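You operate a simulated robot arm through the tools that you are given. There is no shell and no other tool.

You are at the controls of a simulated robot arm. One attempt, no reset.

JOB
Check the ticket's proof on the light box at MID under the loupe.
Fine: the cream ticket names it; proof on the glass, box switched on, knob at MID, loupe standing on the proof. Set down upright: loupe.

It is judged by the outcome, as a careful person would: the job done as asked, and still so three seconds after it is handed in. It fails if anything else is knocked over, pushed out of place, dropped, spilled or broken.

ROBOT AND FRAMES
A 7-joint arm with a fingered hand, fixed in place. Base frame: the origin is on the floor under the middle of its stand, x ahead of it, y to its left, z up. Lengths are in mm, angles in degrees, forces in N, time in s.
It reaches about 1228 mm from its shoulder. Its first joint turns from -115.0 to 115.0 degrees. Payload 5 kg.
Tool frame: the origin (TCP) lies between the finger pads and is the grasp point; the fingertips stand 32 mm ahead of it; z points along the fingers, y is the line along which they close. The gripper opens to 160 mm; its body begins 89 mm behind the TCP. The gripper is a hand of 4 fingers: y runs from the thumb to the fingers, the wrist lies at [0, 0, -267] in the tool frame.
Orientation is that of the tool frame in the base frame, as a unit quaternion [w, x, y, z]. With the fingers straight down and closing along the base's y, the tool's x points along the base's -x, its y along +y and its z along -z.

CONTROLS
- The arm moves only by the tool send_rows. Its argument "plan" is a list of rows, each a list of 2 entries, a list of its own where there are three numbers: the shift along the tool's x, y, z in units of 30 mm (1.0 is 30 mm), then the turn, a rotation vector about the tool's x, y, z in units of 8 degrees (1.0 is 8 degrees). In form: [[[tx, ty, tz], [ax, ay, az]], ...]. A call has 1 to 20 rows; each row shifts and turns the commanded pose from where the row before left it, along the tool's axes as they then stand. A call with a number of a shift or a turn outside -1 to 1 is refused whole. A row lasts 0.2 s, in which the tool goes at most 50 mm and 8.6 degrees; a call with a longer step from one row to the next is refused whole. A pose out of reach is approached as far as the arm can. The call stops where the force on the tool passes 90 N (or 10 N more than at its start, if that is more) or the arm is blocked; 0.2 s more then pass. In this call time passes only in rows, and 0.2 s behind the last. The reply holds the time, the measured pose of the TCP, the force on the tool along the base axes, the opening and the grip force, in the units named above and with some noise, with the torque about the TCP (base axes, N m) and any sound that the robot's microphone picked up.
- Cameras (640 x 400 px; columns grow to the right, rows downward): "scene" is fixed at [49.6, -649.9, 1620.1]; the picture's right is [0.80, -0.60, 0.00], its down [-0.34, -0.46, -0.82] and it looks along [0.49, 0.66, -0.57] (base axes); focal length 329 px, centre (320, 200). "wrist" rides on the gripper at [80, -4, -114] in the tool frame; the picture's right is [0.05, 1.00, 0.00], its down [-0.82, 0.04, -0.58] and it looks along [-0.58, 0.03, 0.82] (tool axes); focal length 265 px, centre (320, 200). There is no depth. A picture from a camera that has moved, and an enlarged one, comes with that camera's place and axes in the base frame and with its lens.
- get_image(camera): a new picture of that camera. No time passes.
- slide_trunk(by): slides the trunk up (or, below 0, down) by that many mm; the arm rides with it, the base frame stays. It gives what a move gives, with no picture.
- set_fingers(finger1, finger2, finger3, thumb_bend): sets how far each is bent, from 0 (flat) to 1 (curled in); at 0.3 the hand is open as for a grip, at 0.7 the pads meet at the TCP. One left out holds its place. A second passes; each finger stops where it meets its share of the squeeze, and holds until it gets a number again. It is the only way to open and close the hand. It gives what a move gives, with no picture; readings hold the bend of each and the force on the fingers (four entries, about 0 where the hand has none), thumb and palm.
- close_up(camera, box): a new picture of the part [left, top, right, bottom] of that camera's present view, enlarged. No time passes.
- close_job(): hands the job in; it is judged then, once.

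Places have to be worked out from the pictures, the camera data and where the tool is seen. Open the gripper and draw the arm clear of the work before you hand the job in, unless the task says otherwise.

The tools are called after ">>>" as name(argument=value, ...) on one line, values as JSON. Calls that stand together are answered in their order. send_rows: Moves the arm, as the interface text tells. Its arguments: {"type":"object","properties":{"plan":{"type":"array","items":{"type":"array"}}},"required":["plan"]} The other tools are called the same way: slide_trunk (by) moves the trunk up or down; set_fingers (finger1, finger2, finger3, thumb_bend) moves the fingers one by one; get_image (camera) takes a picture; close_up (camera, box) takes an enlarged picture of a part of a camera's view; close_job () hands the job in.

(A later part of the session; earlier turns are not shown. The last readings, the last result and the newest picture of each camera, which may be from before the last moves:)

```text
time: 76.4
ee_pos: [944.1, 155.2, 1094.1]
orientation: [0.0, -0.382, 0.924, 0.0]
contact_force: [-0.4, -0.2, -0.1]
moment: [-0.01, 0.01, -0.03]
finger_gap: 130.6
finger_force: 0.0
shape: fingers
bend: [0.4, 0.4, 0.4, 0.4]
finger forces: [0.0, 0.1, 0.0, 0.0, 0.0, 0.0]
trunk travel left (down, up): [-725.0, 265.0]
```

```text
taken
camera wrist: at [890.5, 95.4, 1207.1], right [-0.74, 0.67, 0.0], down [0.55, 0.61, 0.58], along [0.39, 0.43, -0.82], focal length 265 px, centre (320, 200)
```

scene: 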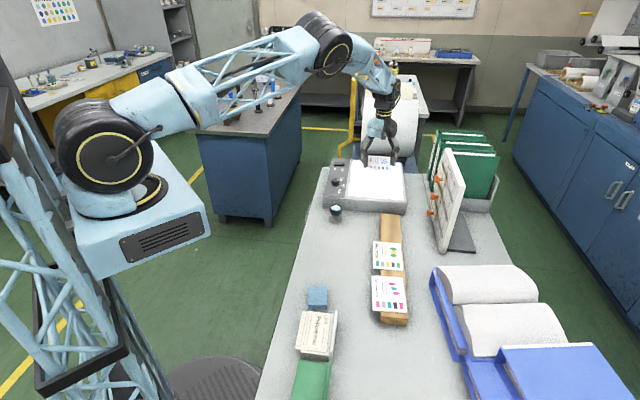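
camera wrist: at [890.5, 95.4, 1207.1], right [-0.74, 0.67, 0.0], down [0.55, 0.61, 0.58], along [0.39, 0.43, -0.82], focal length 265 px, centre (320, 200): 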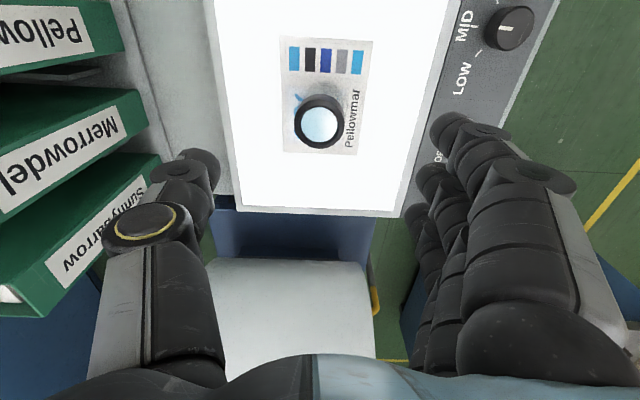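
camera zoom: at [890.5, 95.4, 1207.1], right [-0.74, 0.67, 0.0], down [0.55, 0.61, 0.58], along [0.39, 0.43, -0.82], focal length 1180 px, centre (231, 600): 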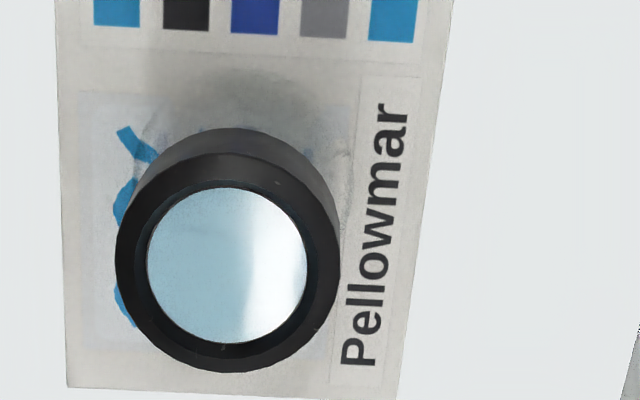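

The ring centre seems shifted relative to its lower edge, suggesting a lean of several degrees. I back the hand off along the table at height and tilt it forward so the wrist camera can see the loupe from the side.

>>> send_rows(plan=[[[0.93, 0, 0], [0, 0, 0]], [[0.93, 0, 0], [0, 0, 0]], [[0.93, 0, 0], [0, 0, 0]], [[0.93, 0, 0], [0, 0, 0]], [[0, 0, 0], [0, -1, 0]], [[0, 0, 0], [0, -1, 0]], [[0, 0, 0], [0, -1, 0]], [[0, 0, 0], [0, -1, 0]], [[0, 0, 0], [0, -1, 0]]])

>>> get_image(camera="wrist")

>>> get_image(camera="scene")

```text
time: 78.4
ee_pos: [866.5, 73.4, 1093.5]
orientation: [0.316, -0.36, 0.868, 0.132]
contact_force: [-0.2, -0.7, 0.3]
moment: [0.04, 0.03, 0.01]
finger_gap: 130.7
finger_force: 0.0
shape: fingers
bend: [0.4, 0.4, 0.4, 0.4]
finger forces: [0.0, 0.0, 0.0, 0.0, 0.1, 0.0]
trunk travel left (down, up): [-725.0, 265.0]
```

```text
taken
camera wrist: at [774.8, -24.4, 1128.0], right [-0.73, 0.68, -0.03], down [0.15, 0.21, 0.97], along [0.66, 0.71, -0.25], focal length 265 px, centre (320, 200)
```

wrist: 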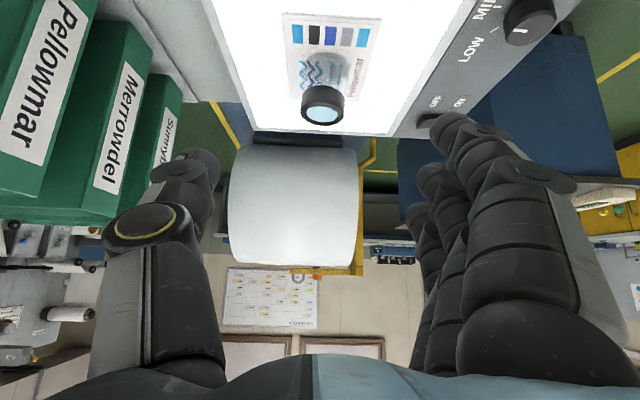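

```text
taken
```

scene: 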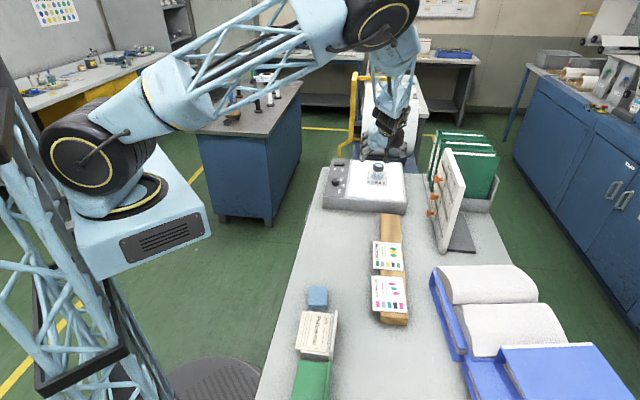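

Now I have a side-on view of the loupe (upside down in the picture). I zoom in on it.

>>> close_up(camera="wrist", box=[280, 30, 370, 135])

>>> close_up(camera="scene", box=[360, 155, 400, 190])

```text
3.81 times, centred on (325, 82) of wrist
camera zoom: at [774.8, -24.4, 1128.0], right [-0.73, 0.68, -0.03], down [0.15, 0.21, 0.97], along [0.66, 0.71, -0.25], focal length 1011 px, centre (301, 648)
```

zoom: 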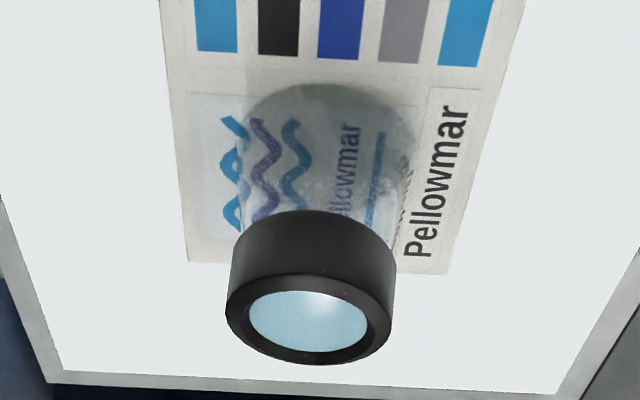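

```text
11.43 times, centred on (380, 172) of scene
camera zoom: at [49.6, -649.9, 1620.1], right [0.8, -0.6, 0.0], down [-0.34, -0.46, -0.82], along [0.49, 0.66, -0.57], focal length 3755 px, centre (-366, 514)
```

zoom: 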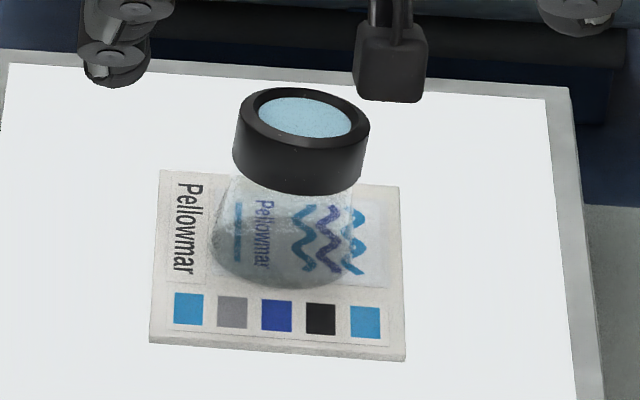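

From this side the loupe does lean a few degrees to one side, with a dark gap under one edge of its foot. I lower the hand for a closer, flatter look at the foot, keeping 60 mm short of the loupe.

>>> send_rows(plan=[[[0.643, 0, 0.766], [0, 0, 0]], [[0.643, 0, 0.766], [0, 0, 0]], [[0.643, 0, 0.766], [0, 0, 0]], [[0.643, 0, 0.766], [0, 0, 0]]])

>>> get_image(camera="wrist")

>>> close_up(camera="wrist", box=[260, 90, 390, 190])

```text
time: 79.4
ee_pos: [868.9, 76.6, 971.8]
orientation: [0.316, -0.36, 0.868, 0.132]
contact_force: [0.3, -0.5, 0.0]
moment: [-0.01, 0.05, 0.03]
finger_gap: 130.8
finger_force: 0.0
shape: fingers
bend: [0.4, 0.4, 0.4, 0.4]
finger forces: [0.0, 0.1, 0.1, 0.1, 0.0, 0.0]
trunk travel left (down, up): [-725.0, 265.0]
```

```text
taken
camera wrist: at [776.5, -22.4, 1007.1], right [-0.73, 0.68, -0.03], down [0.15, 0.21, 0.97], along [0.66, 0.71, -0.25], focal length 265 px, centre (320, 200)
```

wrist: 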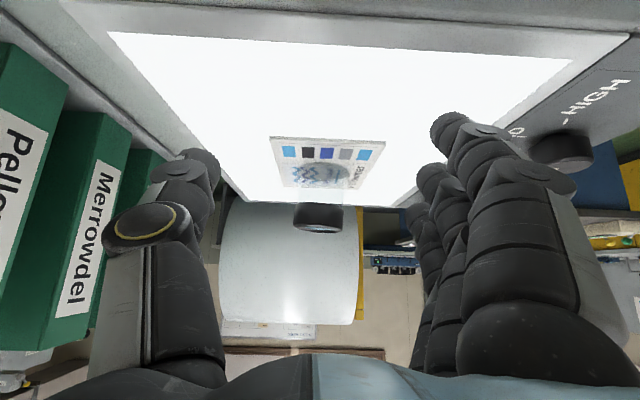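

```text
4.00 times, centred on (325, 140) of wrist
camera zoom: at [776.5, -22.4, 1007.1], right [-0.73, 0.68, -0.03], down [0.15, 0.21, 0.97], along [0.66, 0.71, -0.25], focal length 1062 px, centre (300, 440)
```

zoom: 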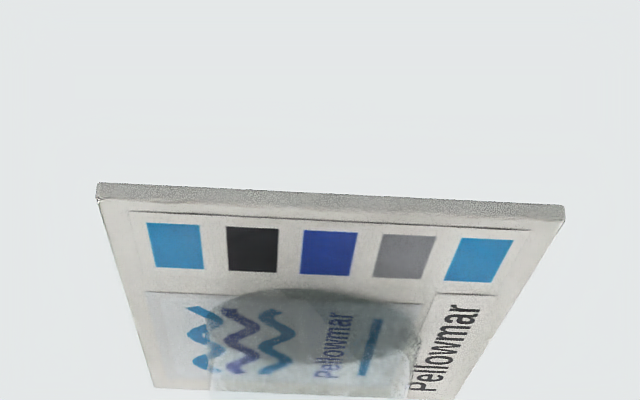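

>>> close_up(camera="wrist", box=[270, 155, 380, 240])

>>> close_up(camera="wrist", box=[290, 150, 370, 200])

```text
4.71 times, centred on (325, 198) of wrist
camera zoom: at [776.5, -22.4, 1007.1], right [-0.73, 0.68, -0.03], down [0.15, 0.21, 0.97], along [0.66, 0.71, -0.25], focal length 1249 px, centre (296, 212)
```

zoom: 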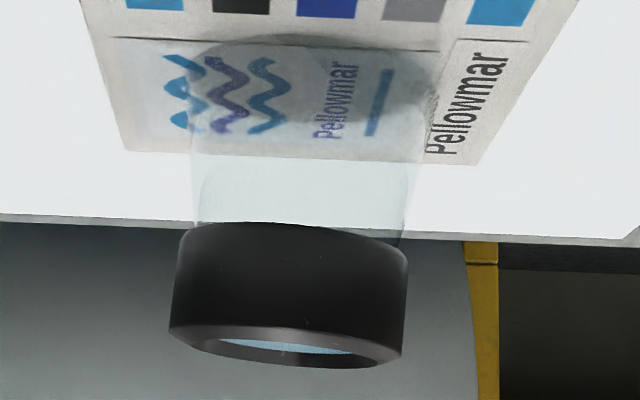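

```text
8.00 times, centred on (330, 175) of wrist
camera zoom: at [776.5, -22.4, 1007.1], right [-0.73, 0.68, -0.03], down [0.15, 0.21, 0.97], along [0.66, 0.71, -0.25], focal length 2123 px, centre (240, 400)
```

zoom: 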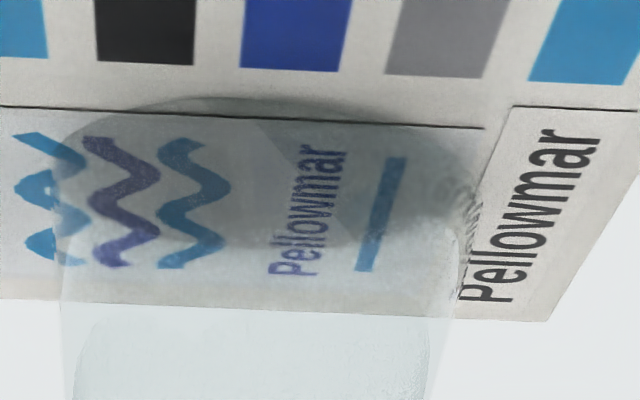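

The side view confirms it: the card is flat, but the loupe leans about 5° towards the peg-board side. I'll set it square by pressing gently and evenly on its rim from above. First I rise and bring the hand back to vertical.

>>> send_rows(plan=[[[-0.643, 0, -0.766], [0, 0, 0]], [[-0.643, 0, -0.766], [0, 0, 0]], [[-0.643, 0, -0.766], [0, 0, 0]], [[-0.643, 0, -0.766], [0, 0, 0]], [[0, 0, 0], [0, 1, 0]], [[0, 0, 0], [0, 1, 0]], [[0, 0, 0], [0, 1, 0]], [[0, 0, 0], [0, 1, 0]], [[0, 0, 0], [0, 1, 0]], [[0, 0, 0], [0, 0, 0]]])

>>> set_fingers(finger1=0.36, finger2=0.66, finger3=0.36, thumb_bend=0.66)

>>> get_image(camera="wrist")

>>> close_up(camera="scene", box=[365, 155, 400, 185])

```text
time: 81.6
ee_pos: [864.6, 75.1, 1093.2]
orientation: [0.0, -0.383, 0.924, 0.001]
contact_force: [-0.6, 0.1, 0.0]
moment: [-0.04, 0.01, -0.02]
finger_gap: 130.6
finger_force: 0.0
shape: fingers
bend: [0.4, 0.4, 0.4, 0.4]
finger forces: [0.1, 0.0, 0.1, 0.1, 0.0, 0.1]
trunk travel left (down, up): [-725.0, 265.0]
```

```text
time: 82.6
ee_pos: [865.1, 75.8, 1092.7]
orientation: [0.0, -0.382, 0.924, 0.0]
contact_force: [-0.2, 0.2, 0.3]
moment: [-0.01, 0.01, 0.05]
finger_gap: 88.4
finger_force: 0.0
shape: fingers
bend: [0.36, 0.66, 0.36, 0.66]
finger forces: [0.0, 0.0, 0.1, 0.1, 0.1, 0.1]
trunk travel left (down, up): [-725.0, 265.0]
```

```text
taken
camera wrist: at [811.8, 16.6, 1206.2], right [-0.74, 0.67, 0.0], down [0.55, 0.61, 0.58], along [0.39, 0.43, -0.82], focal length 265 px, centre (320, 200)
```

wrist: 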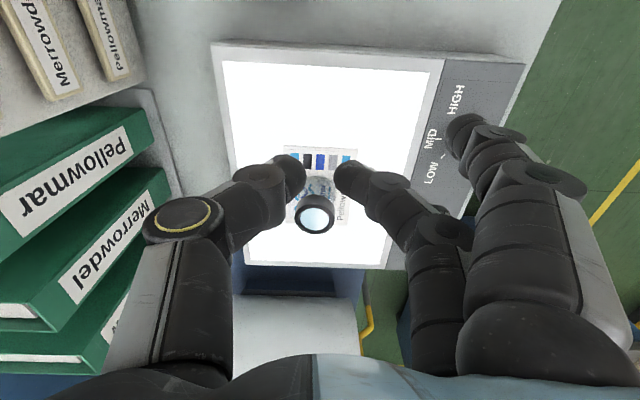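

```text
13.33 times, centred on (382, 170) of scene
camera zoom: at [49.6, -649.9, 1620.1], right [0.8, -0.6, 0.0], down [-0.34, -0.46, -0.82], along [0.49, 0.66, -0.57], focal length 4381 px, centre (-513, 600)
```

zoom: 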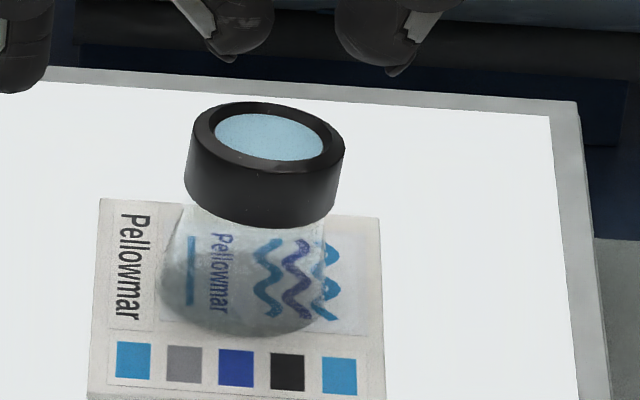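

Thumb and middle finger tips are now symmetric, about 17 mm either side of the tool axis, which fits the rim. I move over the loupe and down to about 50 mm above it.

>>> send_rows(plan=[[[-0.8, 0.02, 0], [0, 0, 0]], [[-0.8, 0.02, 0], [0, 0, 0]], [[-0.8, 0.02, 0], [0, 0, 0]], [[-0.8, 0.02, 0], [0, 0, 0]], [[-0.76, 0, 0], [0, 0, 0]], [[0, 0, 0.5], [0, 0, 0]], [[0, 0, 0.5], [0, 0, 0]], [[0, 0, 0.43], [0, 0, 0]], [[0, 0, 0], [0, 0, 0]]])

>>> get_image(camera="wrist")

>>> close_up(camera="scene", box=[355, 130, 415, 185])

```text
time: 84.6
ee_pos: [949.2, 160.5, 1048.0]
orientation: [0.0, -0.383, 0.924, 0.0]
contact_force: [-0.8, 0.0, -0.1]
moment: [0.0, -0.01, -0.01]
finger_gap: 88.1
finger_force: 0.0
shape: fingers
bend: [0.36, 0.66, 0.36, 0.66]
finger forces: [0.0, 0.0, 0.0, 0.0, 0.0, 0.0]
trunk travel left (down, up): [-725.0, 265.0]
```

```text
taken
camera wrist: at [895.8, 101.0, 1161.7], right [-0.74, 0.67, 0.0], down [0.55, 0.61, 0.58], along [0.39, 0.43, -0.82], focal length 265 px, centre (320, 200)
```

wrist: 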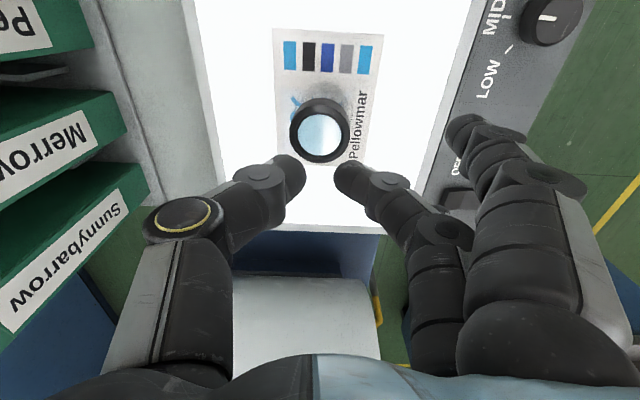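

```text
7.27 times, centred on (385, 158) of scene
camera zoom: at [49.6, -649.9, 1620.1], right [0.8, -0.6, 0.0], down [-0.34, -0.46, -0.82], along [0.49, 0.66, -0.57], focal length 2390 px, centre (-153, 509)
```

zoom: 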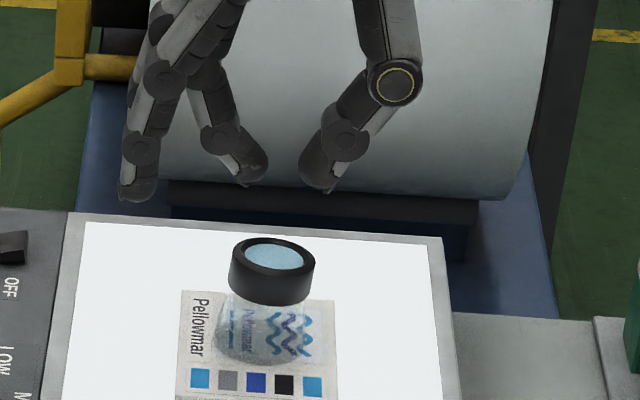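

The tips straddle the ring nicely. I come down 36 mm, stopping just above the rim.

>>> send_rows(plan=[[[0.08, 0.03, 0.4], [0, 0, 0]], [[0, 0, 0.4], [0, 0, 0]], [[0, 0, 0.3], [0, 0, 0]], [[0, 0, 0.1], [0, 0, 0]], [[0, 0, 0], [0, 0, 0]]])

>>> close_up(camera="scene", box=[360, 145, 405, 185])

>>> close_up(camera="wrist", box=[220, 60, 420, 220])

```text
time: 85.8
ee_pos: [945.1, 161.4, 1015.1]
orientation: [0.0, -0.383, 0.924, 0.0]
contact_force: [0.6, 0.2, -0.1]
moment: [0.0, -0.02, 0.01]
finger_gap: 88.4
finger_force: 0.0
shape: fingers
bend: [0.36, 0.66, 0.36, 0.66]
finger forces: [0.0, 0.0, 0.0, 0.0, 0.0, 0.0]
trunk travel left (down, up): [-725.0, 265.0]
```

```text
10.00 times, centred on (382, 165) of scene
camera zoom: at [49.6, -649.9, 1620.1], right [0.8, -0.6, 0.0], down [-0.34, -0.46, -0.82], along [0.49, 0.66, -0.57], focal length 3286 px, centre (-305, 550)
```

zoom: 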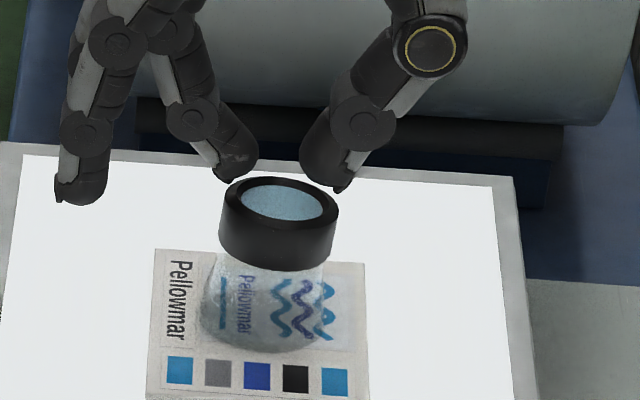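

```text
2.50 times, centred on (320, 140) of wrist
camera zoom: at [892.8, 101.7, 1127.5], right [-0.74, 0.67, 0.0], down [0.55, 0.61, 0.58], along [0.39, 0.43, -0.82], focal length 664 px, centre (320, 350)
```

zoom: 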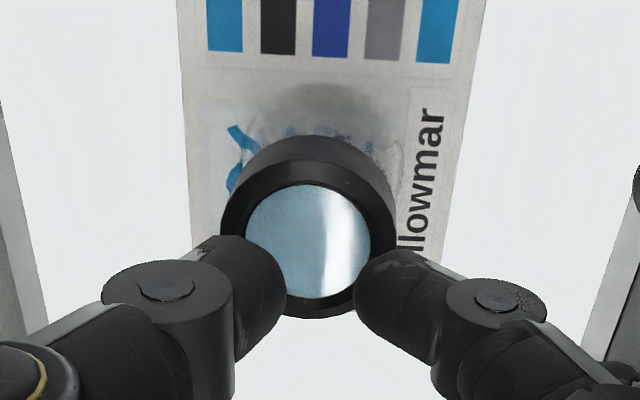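

About 11 mm of gap remains above the rim. I lower 8 mm, then continue in 2 mm steps with force readings.

>>> send_rows(plan=[[[0, 0, 0.15], [0, 0, 0]], [[0, 0, 0.12], [0, 0, 0]], [[0, 0, 0], [0, 0, 0]]])

>>> send_rows(plan=[[[0, 0, 0.06], [0, 0, 0]], [[0, 0, 0], [0, 0, 0]]])

>>> send_rows(plan=[[[0, 0, 0.05], [0, 0, 0]], [[0, 0, 0], [0, 0, 0]]])

>>> close_up(camera="scene", box=[360, 145, 405, 185])

```text
time: 86.6
ee_pos: [946.9, 162.1, 1007.9]
orientation: [0.001, -0.383, 0.924, 0.0]
contact_force: [-2.8, 2.3, 7.9]
moment: [0.18, 0.15, 0.01]
finger_gap: 88.2
finger_force: 4.1
shape: fingers
bend: [0.36, 0.66, 0.36, 0.66]
finger forces: [0.0, 8.4, 0.0, 0.1, 0.0, 0.1]
trunk travel left (down, up): [-725.0, 265.0]
```

```text
time: 87.2
ee_pos: [946.6, 161.4, 1007.5]
orientation: [0.003, -0.383, 0.924, -0.001]
contact_force: [-2.5, 3.4, 21.6]
moment: [0.29, 0.32, 0.02]
finger_gap: 87.9
finger_force: 11.1
shape: fingers
bend: [0.36, 0.68, 0.36, 0.66]
finger forces: [0.0, 18.1, 0.1, 0.1, 3.9, 0.1]
trunk travel left (down, up): [-725.0, 265.0]
```

```text
time: 87.8
ee_pos: [945.9, 162.0, 1006.6]
orientation: [0.0, -0.383, 0.924, 0.0]
contact_force: [-2.3, 3.2, 32.0]
moment: [0.16, 0.21, -0.01]
finger_gap: 89.1
finger_force: 16.2
shape: fingers
bend: [0.36, 0.7, 0.36, 0.66]
finger forces: [0.0, 23.4, 0.0, 0.0, 9.7, 0.1]
trunk travel left (down, up): [-725.0, 265.0]
```

```text
10.00 times, centred on (382, 165) of scene
camera zoom: at [49.6, -649.9, 1620.1], right [0.8, -0.6, 0.0], down [-0.34, -0.46, -0.82], along [0.49, 0.66, -0.57], focal length 3286 px, centre (-305, 550)
```

zoom: 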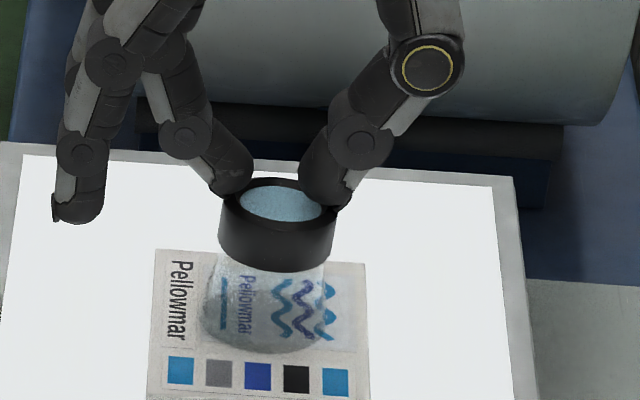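

There is now 32 N on the rim, with both finger and thumb touching. I zoom in to see whether it has come level under this press.

>>> close_up(camera="scene", box=[370, 158, 400, 184])

>>> close_up(camera="wrist", box=[260, 70, 380, 200])

```text
15.38 times, centred on (385, 171) of scene
camera zoom: at [49.6, -649.9, 1620.1], right [0.8, -0.6, 0.0], down [-0.34, -0.46, -0.82], along [0.49, 0.66, -0.57], focal length 5055 px, centre (-680, 646)
```

zoom: 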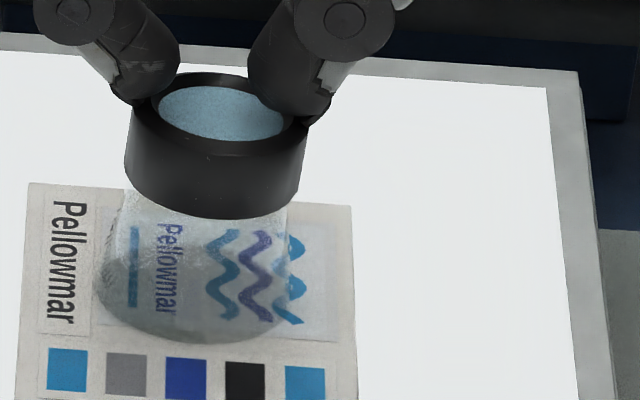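

```text
3.08 times, centred on (320, 135) of wrist
camera zoom: at [890.9, 101.3, 1119.4], right [-0.74, 0.67, 0.0], down [0.54, 0.61, 0.58], along [0.39, 0.43, -0.81], focal length 817 px, centre (320, 400)
```

zoom: 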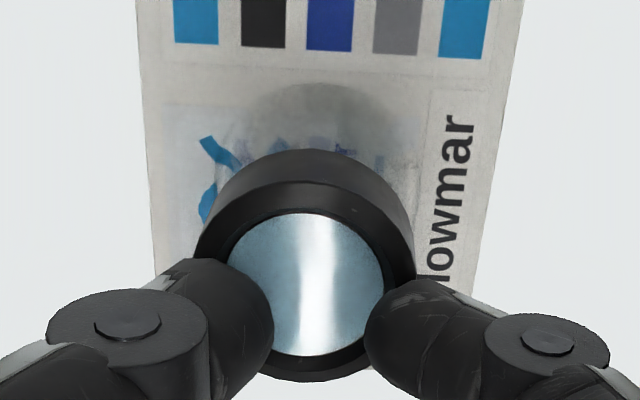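

Under the press the ring's sides now line up with vertical. I lift straight off and see whether it stays level.

>>> send_rows(plan=[[[0, 0, -0.05], [0, 0, 0]], [[0, 0, -0.1], [0, 0, 0]], [[0, 0, -0.2], [0, 0, 0]], [[0, 0, -0.4], [0, 0, 0]], [[0, 0, -0.5], [0, 0, 0]], [[0, 0, 0], [0, 0, 0]]])

>>> close_up(camera="scene", box=[370, 158, 400, 184])

>>> close_up(camera="wrist", box=[260, 60, 380, 190])

```text
time: 89.2
ee_pos: [945.7, 159.7, 1038.8]
orientation: [0.0, -0.384, 0.923, 0.0]
contact_force: [0.0, 0.9, 0.3]
moment: [0.01, 0.01, -0.02]
finger_gap: 88.0
finger_force: 0.1
shape: fingers
bend: [0.36, 0.66, 0.36, 0.66]
finger forces: [0.0, 0.0, 0.0, 0.1, 0.0, 0.1]
trunk travel left (down, up): [-725.0, 265.0]
```

```text
15.38 times, centred on (385, 171) of scene
camera zoom: at [49.6, -649.9, 1620.1], right [0.8, -0.6, 0.0], down [-0.34, -0.46, -0.82], along [0.49, 0.66, -0.57], focal length 5055 px, centre (-680, 646)
```

zoom: 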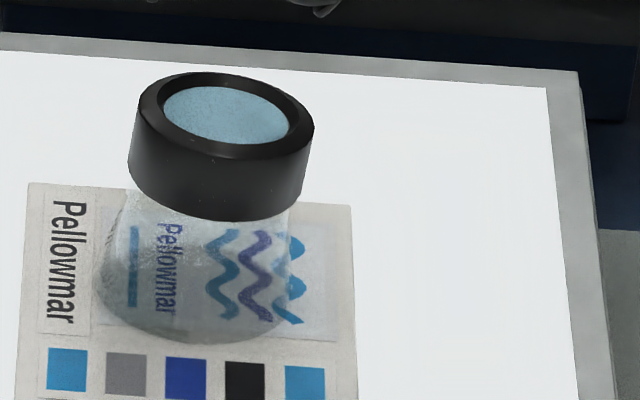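

```text
3.08 times, centred on (320, 125) of wrist
camera zoom: at [892.3, 100.5, 1152.2], right [-0.74, 0.67, 0.0], down [0.55, 0.61, 0.58], along [0.39, 0.43, -0.82], focal length 817 px, centre (320, 431)
```

zoom: 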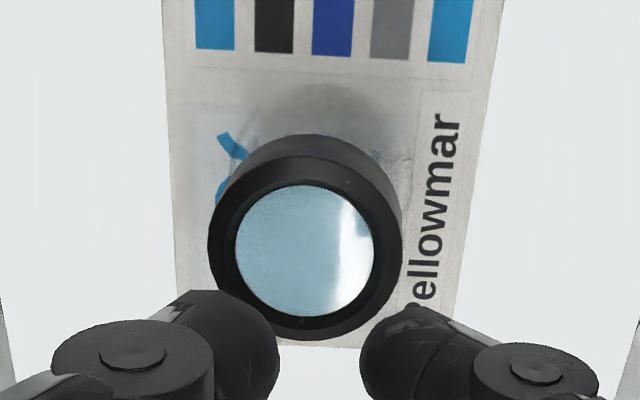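

It tips back to the same lean once released, so something makes it sit that way. I look closely at the loupe's foot, and at the spot on the table where it came from, for clues.

>>> close_up(camera="scene", box=[315, 190, 360, 230])

>>> close_up(camera="scene", box=[372, 172, 398, 188])

>>> close_up(camera="wrist", box=[285, 75, 360, 135])

```text
10.00 times, centred on (338, 210) of scene
camera zoom: at [49.6, -649.9, 1620.1], right [0.8, -0.6, 0.0], down [-0.34, -0.46, -0.82], along [0.49, 0.66, -0.57], focal length 3286 px, centre (145, 100)
```

zoom: 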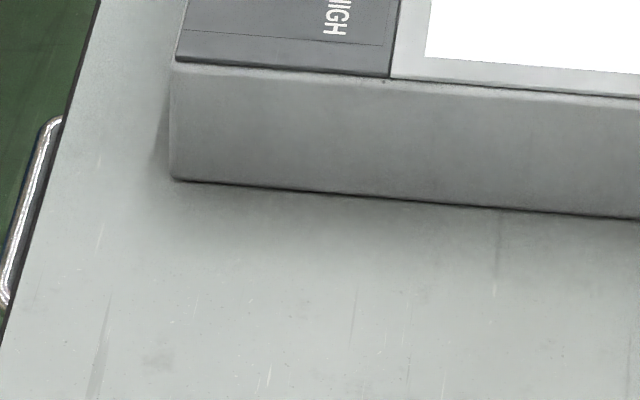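

```text
16.00 times, centred on (385, 180) of scene
camera zoom: at [49.6, -649.9, 1620.1], right [0.8, -0.6, 0.0], down [-0.34, -0.46, -0.82], along [0.49, 0.66, -0.57], focal length 5258 px, centre (-720, 520)
```

zoom: 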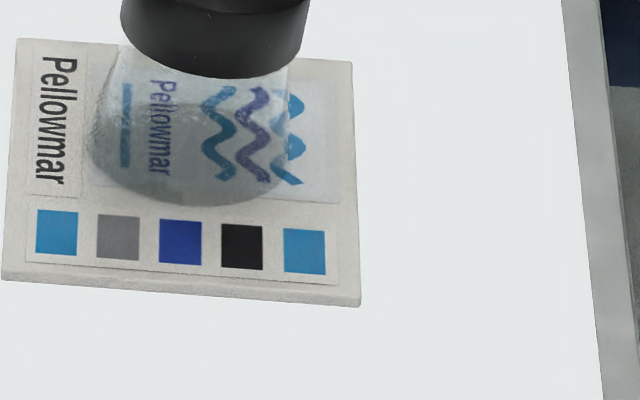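

```text
6.67 times, centred on (322, 105) of wrist
camera zoom: at [892.3, 100.5, 1152.2], right [-0.74, 0.67, 0.0], down [0.55, 0.61, 0.58], along [0.39, 0.43, -0.82], focal length 1769 px, centre (303, 833)
```

zoom: 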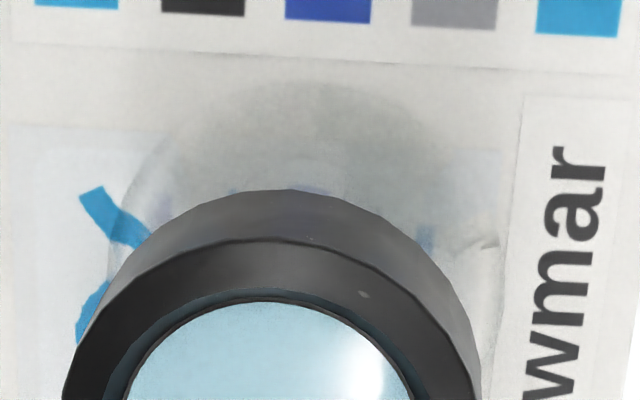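

The foot outline and the ring centres show a rigid lean of about 5°. To find out what is under the raised side I rise, turn the hand and look from the panel side.

>>> send_rows(plan=[[[0, 0, -1], [0, 0, 0]], [[0, 0, -1], [0, 0, 0]], [[0, 0, 0], [0, 0, 0.9375]], [[0, 0, 0], [0, 0, 0.9375]], [[0, 0, 0], [0, 0, 0.9375]], [[0, 0, 0], [0, 0, 0.9375]], [[0, 0, 0], [0, 0, 0.9375]], [[0, 0, 0], [0, 0, 0.9375]], [[0, 0, 0], [0, 0, 0.9375]], [[0, 0, 0], [0, 0, 0.9375]], [[0, 0, 0], [0, 0, 0.9375]], [[0, 0, 0], [0, 0, 0.9375]], [[0, 0, 0], [0, 0, 0.9375]], [[0, 0, 0], [0, 0, 0.9375]]])

>>> set_fingers(finger1=0.3, finger2=0.3, finger3=0.3, thumb_bend=0.3)

>>> send_rows(plan=[[[0.826, 0, 0], [0, 0, 0]], [[0.826, 0, 0], [0, 0, 0]], [[0.826, 0, 0], [0, 0, 0]], [[0.826, 0, 0], [0, 0, 0]], [[0.826, 0, 0], [0, 0, 0]], [[0, 0, 0], [0, -0.9375, 0]], [[0, 0, 0], [0, -0.9375, 0]], [[0, 0, 0], [0, -0.9375, 0]], [[0, 0, 0], [0, -0.9375, 0]], [[0, 0, 0], [0, -0.9375, 0]], [[0, 0, 0], [0, -0.9375, 0]]])

>>> get_image(camera="wrist")

>>> get_image(camera="scene")

```text
time: 92.2
ee_pos: [946.7, 160.7, 1100.1]
orientation: [0.0, 0.384, 0.923, 0.0]
contact_force: [1.1, 0.3, -0.1]
moment: [0.03, -0.02, 0.03]
finger_gap: 88.4
finger_force: 0.0
shape: fingers
bend: [0.36, 0.66, 0.36, 0.66]
finger forces: [0.0, 0.0, 0.0, 0.0, 0.1, 0.0]
trunk travel left (down, up): [-725.0, 265.0]
```

```text
time: 93.2
ee_pos: [945.7, 161.3, 1099.3]
orientation: [0.0, 0.383, 0.924, 0.001]
contact_force: [-0.1, -0.2, -0.2]
moment: [-0.02, -0.01, 0.03]
finger_gap: 170.3
finger_force: 0.1
shape: fingers
bend: [0.3, 0.3, 0.3, 0.3]
finger forces: [0.1, 0.1, 0.0, 0.1, 0.0, 0.0]
trunk travel left (down, up): [-725.0, 265.0]
```

```text
time: 95.6
ee_pos: [857.2, 250.2, 1100.4]
orientation: [0.354, 0.354, 0.853, -0.146]
contact_force: [-0.2, -0.2, -0.4]
moment: [-0.02, 0.0, 0.0]
finger_gap: 170.1
finger_force: 0.1
shape: fingers
bend: [0.3, 0.3, 0.3, 0.3]
finger forces: [0.0, 0.1, 0.0, 0.0, 0.0, 0.1]
trunk travel left (down, up): [-725.0, 265.0]
```

```text
taken
camera wrist: at [758.1, 344.3, 1123.2], right [0.68, 0.73, -0.04], down [0.15, -0.09, 0.99], along [0.72, -0.67, -0.17], focal length 265 px, centre (320, 200)
```

wrist: 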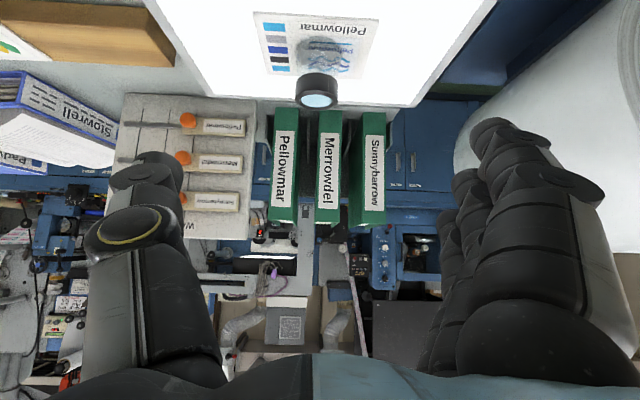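

```text
taken
```

scene: 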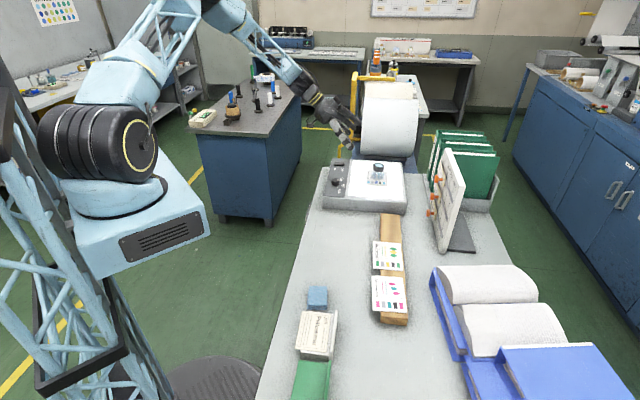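

I have a clear line of sight from the panel side. I lower about 115 mm for a nearly level view of the foot, with the fingers still well above the panel.

>>> send_rows(plan=[[[0.678, 0, 0.678], [0, 0, 0]], [[0.678, 0, 0.678], [0, 0, 0]], [[0.678, 0, 0.678], [0, 0, 0]], [[0.678, 0, 0.678], [0, 0, 0]]])

>>> close_up(camera="wrist", box=[260, 90, 380, 210])

>>> close_up(camera="wrist", box=[280, 110, 360, 160])

```text
time: 96.6
ee_pos: [860.1, 250.9, 984.5]
orientation: [0.354, 0.354, 0.853, -0.146]
contact_force: [0.1, 0.6, -0.3]
moment: [-0.03, 0.02, 0.0]
finger_gap: 170.4
finger_force: 0.1
shape: fingers
bend: [0.3, 0.3, 0.3, 0.3]
finger forces: [0.0, 0.1, 0.0, 0.1, 0.0, 0.0]
trunk travel left (down, up): [-725.0, 265.0]
```

```text
3.33 times, centred on (320, 150) of wrist
camera zoom: at [759.5, 345.2, 1008.3], right [0.68, 0.73, -0.04], down [0.15, -0.09, 0.98], along [0.72, -0.67, -0.17], focal length 885 px, centre (320, 367)
```

zoom: 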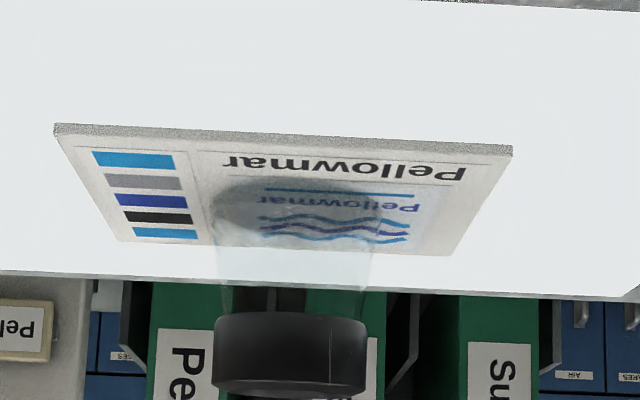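

```text
8.00 times, centred on (320, 135) of wrist
camera zoom: at [759.5, 345.2, 1008.3], right [0.68, 0.73, -0.04], down [0.15, -0.09, 0.98], along [0.72, -0.67, -0.17], focal length 2123 px, centre (320, 720)
```

zoom: 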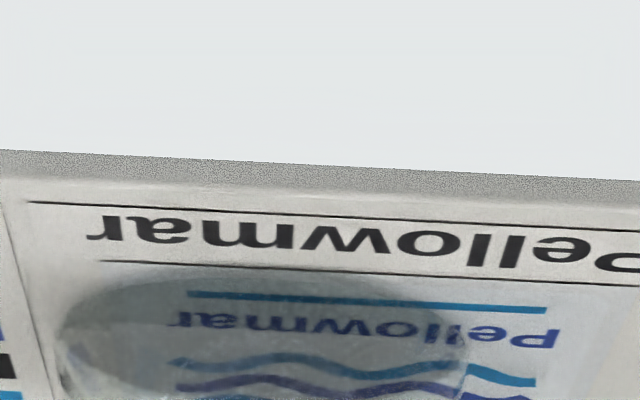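

From here there is no gap under this side of the foot: this rim sits at card level, so the far rim must be sunk through the thin card after my firm press. The fix is to lift the loupe and set it down again gently and level. First I withdraw and return the hand to vertical over the loupe.

>>> send_rows(plan=[[[-0.678, 0, -0.678], [0, 0, 0]], [[-0.678, 0, -0.678], [0, 0, 0]], [[-0.678, 0, -0.678], [0, 0, 0]], [[-0.678, 0, -0.678], [0, 0, 0]], [[0, 0, 0], [0, 0.9375, 0]], [[0, 0, 0], [0, 0.9375, 0]], [[0, 0, 0], [0, 0.9375, 0]], [[0, 0, 0], [0, 0.9375, 0]], [[0, 0, 0], [0, 0.9375, 0]], [[0, 0, 0], [0, 0.9375, 0]]])

>>> send_rows(plan=[[[0, 0, 0], [0, 0, -0.9375]], [[0, 0, 0], [0, 0, -0.9375]], [[0, 0, 0], [0, 0, -0.9375]], [[0, 0, 0], [0, 0, -0.9375]], [[0, 0, 0], [0, 0, -0.9375]], [[0, 0, 0], [0, 0, -0.9375]], [[0, 0, 0], [0, 0, -0.9375]], [[0, 0, 0], [0, 0, -0.9375]], [[0, 0, 0], [0, 0, -0.9375]], [[0, 0, 0], [0, 0, -0.9375]], [[0, 0, 0], [0, 0, -0.9375]], [[0, 0, 0], [0, 0, -0.9375]], [[0, -0.826, 0], [0, 0, 0]], [[0, -0.826, 0], [0, 0, 0]], [[0, -0.826, 0], [0, 0, 0]], [[0, -0.826, 0], [0, 0, 0]], [[0, -0.826, 0], [0, 0, 0]], [[0, 0, 0], [0, 0, 0]]])

>>> set_fingers(finger1=0.44, finger2=0.46, finger3=0.44, thumb_bend=0.46)

>>> close_up(camera="wrist", box=[240, 30, 400, 180])

```text
time: 98.8
ee_pos: [859.1, 248.5, 1100.1]
orientation: [-0.001, 0.383, 0.924, 0.002]
contact_force: [-0.2, -0.1, -0.6]
moment: [0.05, -0.01, -0.01]
finger_gap: 170.3
finger_force: 0.0
shape: fingers
bend: [0.3, 0.3, 0.3, 0.3]
finger forces: [0.0, 0.1, 0.0, 0.0, 0.0, 0.0]
trunk travel left (down, up): [-725.0, 265.0]
```

```text
time: 102.6
ee_pos: [944.5, 159.1, 1100.1]
orientation: [0.001, -0.383, 0.924, 0.001]
contact_force: [0.0, 0.4, 0.2]
moment: [0.02, -0.01, -0.03]
finger_gap: 169.9
finger_force: 0.1
shape: fingers
bend: [0.3, 0.3, 0.3, 0.3]
finger forces: [0.1, 0.1, 0.1, 0.1, 0.1, 0.0]
trunk travel left (down, up): [-725.0, 265.0]
```

```text
time: 103.6
ee_pos: [945.3, 158.6, 1100.2]
orientation: [0.0, -0.382, 0.924, 0.001]
contact_force: [-0.8, 0.4, 0.2]
moment: [0.0, -0.02, 0.03]
finger_gap: 111.8
finger_force: 0.0
shape: fingers
bend: [0.44, 0.46, 0.44, 0.46]
finger forces: [0.0, 0.0, 0.1, 0.0, 0.0, 0.0]
trunk travel left (down, up): [-725.0, 265.0]
```

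```text
2.67 times, centred on (320, 105) of wrist
camera zoom: at [891.0, 99.5, 1213.4], right [-0.74, 0.67, 0.0], down [0.55, 0.61, 0.58], along [0.39, 0.43, -0.82], focal length 708 px, centre (320, 453)
```

zoom: 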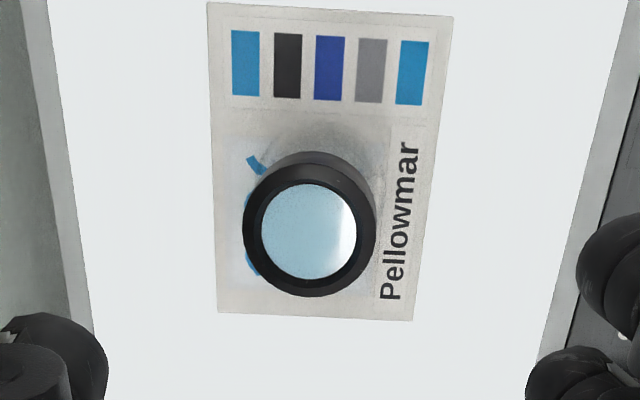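

The loupe ring is about 3 mm off the tool axis. I centre on it and descend to grip height, about 989.

>>> send_rows(plan=[[[-0.08, -0.1, 0.8], [0, 0, 0]], [[0, 0, 0.8], [0, 0, 0]], [[0, 0, 0.8], [0, 0, 0]], [[0, 0, 0.7], [0, 0, 0]], [[0, 0, 0.4], [0, 0, 0]], [[0, 0, 0.2], [0, 0, 0]], [[0, 0, 0], [0, 0, 0]]])

>>> set_fingers(finger2=0.56, thumb_bend=0.56)

>>> close_up(camera="wrist", box=[220, 80, 420, 240])

>>> close_up(camera="scene", box=[360, 145, 405, 185])

```text
time: 105.2
ee_pos: [950.1, 159.4, 986.5]
orientation: [-0.001, -0.383, 0.924, 0.0]
contact_force: [0.5, -0.3, -0.5]
moment: [0.05, 0.03, 0.0]
finger_gap: 111.9
finger_force: 0.1
shape: fingers
bend: [0.44, 0.46, 0.44, 0.46]
finger forces: [0.0, 0.0, 0.1, 0.1, 0.0, 0.1]
trunk travel left (down, up): [-725.0, 265.0]
```

```text
time: 106.2
ee_pos: [949.6, 157.9, 987.8]
orientation: [0.0, -0.382, 0.924, 0.0]
contact_force: [0.2, -0.9, -0.4]
moment: [0.01, 0.03, 0.01]
finger_gap: 92.1
finger_force: 0.0
shape: fingers
bend: [0.44, 0.56, 0.44, 0.56]
finger forces: [0.0, 0.1, 0.1, 0.0, 0.0, 0.0]
trunk travel left (down, up): [-725.0, 265.0]
```

```text
2.50 times, centred on (320, 160) of wrist
camera zoom: at [895.7, 99.4, 1100.4], right [-0.74, 0.67, 0.0], down [0.55, 0.61, 0.58], along [0.39, 0.43, -0.82], focal length 664 px, centre (320, 300)
```

zoom: 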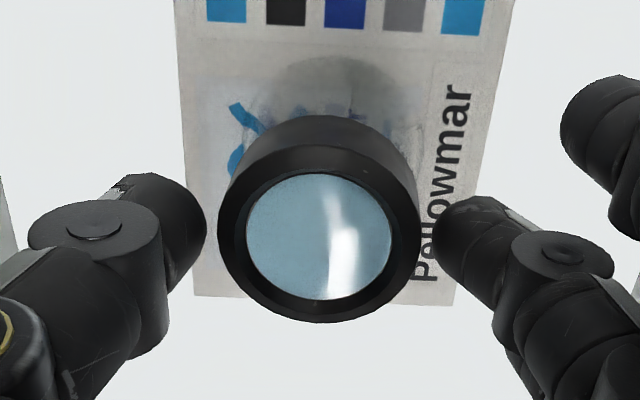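

```text
10.00 times, centred on (382, 165) of scene
camera zoom: at [49.6, -649.9, 1620.1], right [0.8, -0.6, 0.0], down [-0.34, -0.46, -0.82], along [0.49, 0.66, -0.57], focal length 3286 px, centre (-305, 550)
```

zoom: 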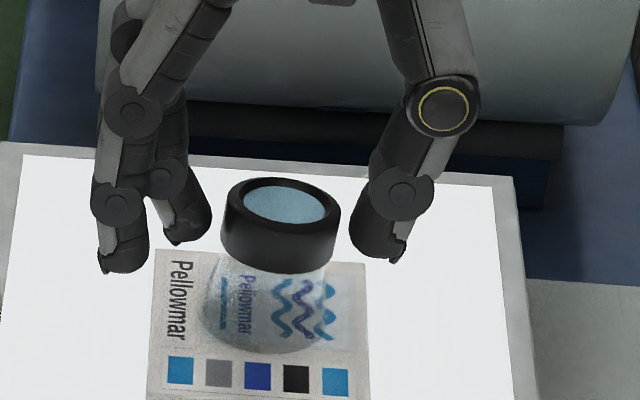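

The ring is evenly spaced between thumb and finger. I close both gently with balanced targets.

>>> set_fingers(finger2=0.65, thumb_bend=0.63)

>>> close_up(camera="scene", box=[370, 158, 400, 184])

>>> close_up(camera="wrist", box=[220, 80, 420, 240])

```text
time: 107.2
ee_pos: [950.9, 159.0, 987.4]
orientation: [-0.001, -0.383, 0.924, 0.0]
contact_force: [-0.1, -0.5, 0.5]
moment: [0.0, 0.01, -0.02]
finger_gap: 85.1
finger_force: 6.3
shape: fingers
bend: [0.44, 0.59, 0.44, 0.61]
finger forces: [0.0, 5.9, 0.1, 0.0, 5.9, 0.0]
trunk travel left (down, up): [-725.0, 265.0]
```

```text
15.38 times, centred on (385, 171) of scene
camera zoom: at [49.6, -649.9, 1620.1], right [0.8, -0.6, 0.0], down [-0.34, -0.46, -0.82], along [0.49, 0.66, -0.57], focal length 5055 px, centre (-680, 646)
```

zoom: 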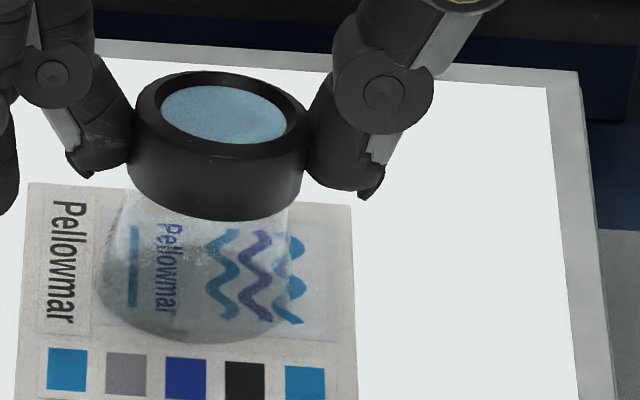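

```text
2.50 times, centred on (320, 160) of wrist
camera zoom: at [895.7, 99.4, 1100.3], right [-0.74, 0.67, 0.0], down [0.55, 0.61, 0.58], along [0.39, 0.43, -0.82], focal length 664 px, centre (320, 300)
```

zoom: 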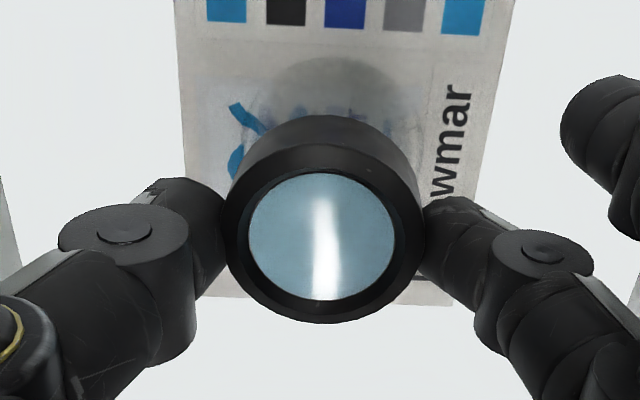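

It is held with 5.9 N on each side and already straighter. I lift it 15 mm off the proof and check its attitude.

>>> send_rows(plan=[[[0, 0, -0.1], [0, 0, 0]], [[0, 0, -0.2], [0, 0, 0]], [[0, 0, -0.2], [0, 0, 0]], [[0, 0, 0], [0, 0, 0]]])

>>> close_up(camera="scene", box=[370, 154, 400, 180])

>>> close_up(camera="wrist", box=[220, 80, 420, 240])

```text
time: 108.2
ee_pos: [949.8, 160.1, 1003.1]
orientation: [0.0, -0.383, 0.924, 0.0]
contact_force: [0.1, 0.4, -0.2]
moment: [-0.01, 0.01, 0.03]
finger_gap: 84.7
finger_force: 6.0
shape: fingers
bend: [0.44, 0.59, 0.44, 0.61]
finger forces: [0.0, 6.0, 0.0, 0.0, 6.1, 0.0]
trunk travel left (down, up): [-725.0, 265.0]
```

```text
15.38 times, centred on (385, 167) of scene
camera zoom: at [49.6, -649.9, 1620.1], right [0.8, -0.6, 0.0], down [-0.34, -0.46, -0.82], along [0.49, 0.66, -0.57], focal length 5055 px, centre (-680, 708)
```

zoom: 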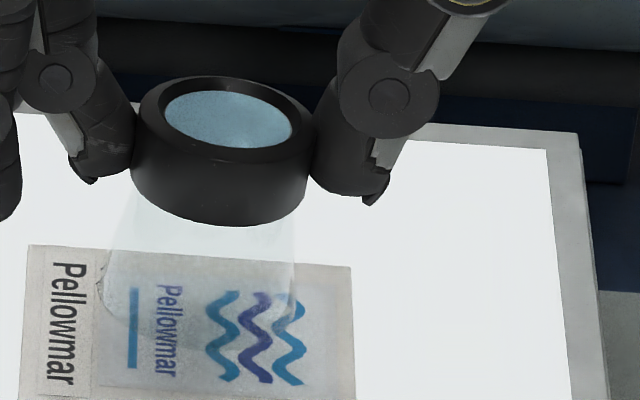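

```text
2.50 times, centred on (320, 160) of wrist
camera zoom: at [896.3, 100.8, 1116.6], right [-0.74, 0.67, 0.0], down [0.55, 0.61, 0.58], along [0.39, 0.43, -0.82], focal length 664 px, centre (320, 300)
```

zoom: 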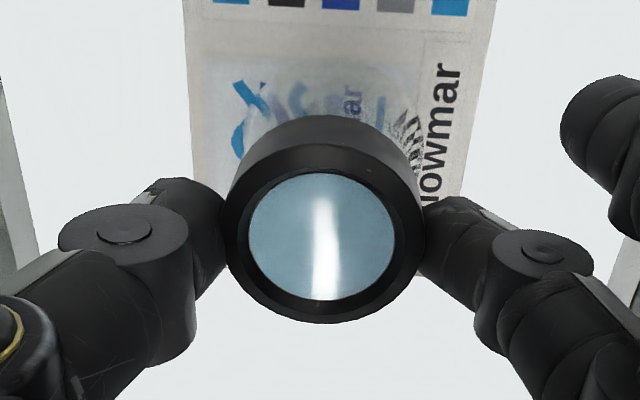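

In the air it hangs straight to within a degree or so. I shift it 5–6 mm so the whole foot falls on the picture area, then lower to just above the proof.

>>> send_rows(plan=[[[-0.1, -0.08, 0], [0, 0, 0]], [[-0.1, -0.08, 0], [0, 0, 0]], [[0, 0, 0.13], [0, 0, 0]], [[0, 0, 0.13], [0, 0, 0]], [[0, 0, 0.06], [0, 0, 0]], [[0, 0, 0], [0, 0, 0]]])

>>> close_up(camera="scene", box=[370, 156, 400, 182])

```text
time: 109.6
ee_pos: [957.7, 160.2, 995.1]
orientation: [0.0, -0.382, 0.924, 0.0]
contact_force: [-0.7, -0.3, -0.6]
moment: [0.03, -0.03, 0.02]
finger_gap: 84.9
finger_force: 6.0
shape: fingers
bend: [0.44, 0.59, 0.44, 0.61]
finger forces: [0.1, 6.0, 0.0, 0.0, 6.0, 0.0]
trunk travel left (down, up): [-725.0, 265.0]
```

```text
15.38 times, centred on (385, 169) of scene
camera zoom: at [49.6, -649.9, 1620.1], right [0.8, -0.6, 0.0], down [-0.34, -0.46, -0.82], along [0.49, 0.66, -0.57], focal length 5055 px, centre (-680, 677)
```

zoom: 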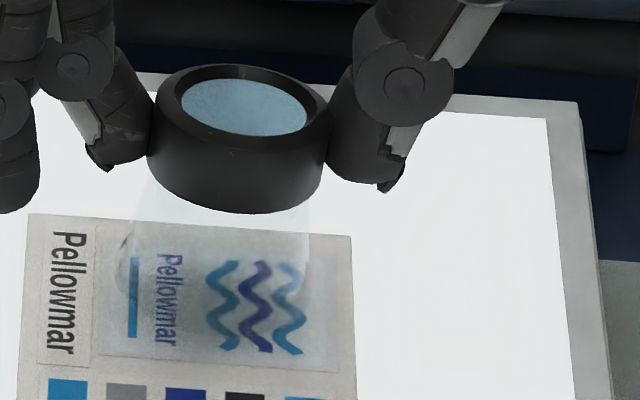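

Still clear of the card. I continue down in about 1.2 mm steps, checking the force each time.

>>> send_rows(plan=[[[0, 0, 0.04], [0, 0, 0]], [[0, 0, 0.04], [0, 0, 0]], [[0, 0, 0], [0, 0, 0]]])

>>> send_rows(plan=[[[0, 0, 0.03], [0, 0, 0]], [[0, 0, 0], [0, 0, 0]]])

```text
time: 110.4
ee_pos: [957.2, 160.3, 993.3]
orientation: [0.0, -0.383, 0.924, 0.0]
contact_force: [-0.1, -0.2, -0.1]
moment: [-0.01, 0.01, -0.02]
finger_gap: 84.9
finger_force: 6.2
shape: fingers
bend: [0.44, 0.59, 0.44, 0.61]
finger forces: [0.0, 5.9, 0.0, 0.1, 6.0, 0.0]
trunk travel left (down, up): [-725.0, 265.0]
```

```text
time: 111.0
ee_pos: [956.9, 160.5, 991.7]
orientation: [-0.001, -0.383, 0.924, 0.001]
contact_force: [0.0, 0.2, -0.8]
moment: [-0.01, -0.01, -0.01]
finger_gap: 85.2
finger_force: 5.7
shape: fingers
bend: [0.44, 0.59, 0.44, 0.61]
finger forces: [0.1, 6.0, 0.0, 0.0, 6.1, 0.0]
trunk travel left (down, up): [-725.0, 265.0]
```

>>> send_rows(plan=[[[0, 0, 0.035], [0, 0, 0]], [[0, 0, 0], [0, 0, 0]]])

>>> close_up(camera="scene", box=[370, 158, 400, 184])

```text
time: 111.6
ee_pos: [957.1, 161.3, 990.0]
orientation: [0.001, -0.382, 0.924, 0.0]
contact_force: [-0.4, 0.4, 0.1]
moment: [0.02, -0.05, -0.02]
finger_gap: 84.9
finger_force: 6.0
shape: fingers
bend: [0.44, 0.59, 0.44, 0.61]
finger forces: [0.0, 6.0, 0.0, 0.0, 6.0, 0.0]
trunk travel left (down, up): [-725.0, 265.0]
```

```text
15.38 times, centred on (385, 171) of scene
camera zoom: at [49.6, -649.9, 1620.1], right [0.8, -0.6, 0.0], down [-0.34, -0.46, -0.82], along [0.49, 0.66, -0.57], focal length 5055 px, centre (-680, 646)
```

zoom: 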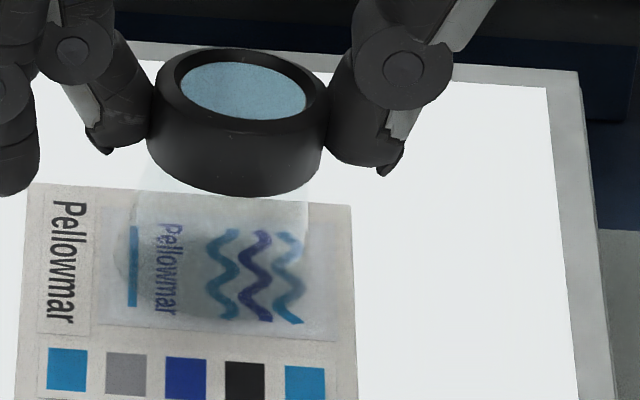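

>>> send_rows(plan=[[[0, 0, 0.035], [0, 0, 0]], [[0, 0, 0], [0, 0, 0]]])

```text
time: 112.2
ee_pos: [957.8, 160.9, 988.6]
orientation: [0.0, -0.383, 0.924, 0.0]
contact_force: [-0.6, -0.5, -0.4]
moment: [0.0, 0.01, 0.0]
finger_gap: 85.0
finger_force: 5.9
shape: fingers
bend: [0.44, 0.59, 0.44, 0.61]
finger forces: [0.0, 6.0, 0.1, 0.1, 6.0, 0.0]
trunk travel left (down, up): [-725.0, 265.0]
```

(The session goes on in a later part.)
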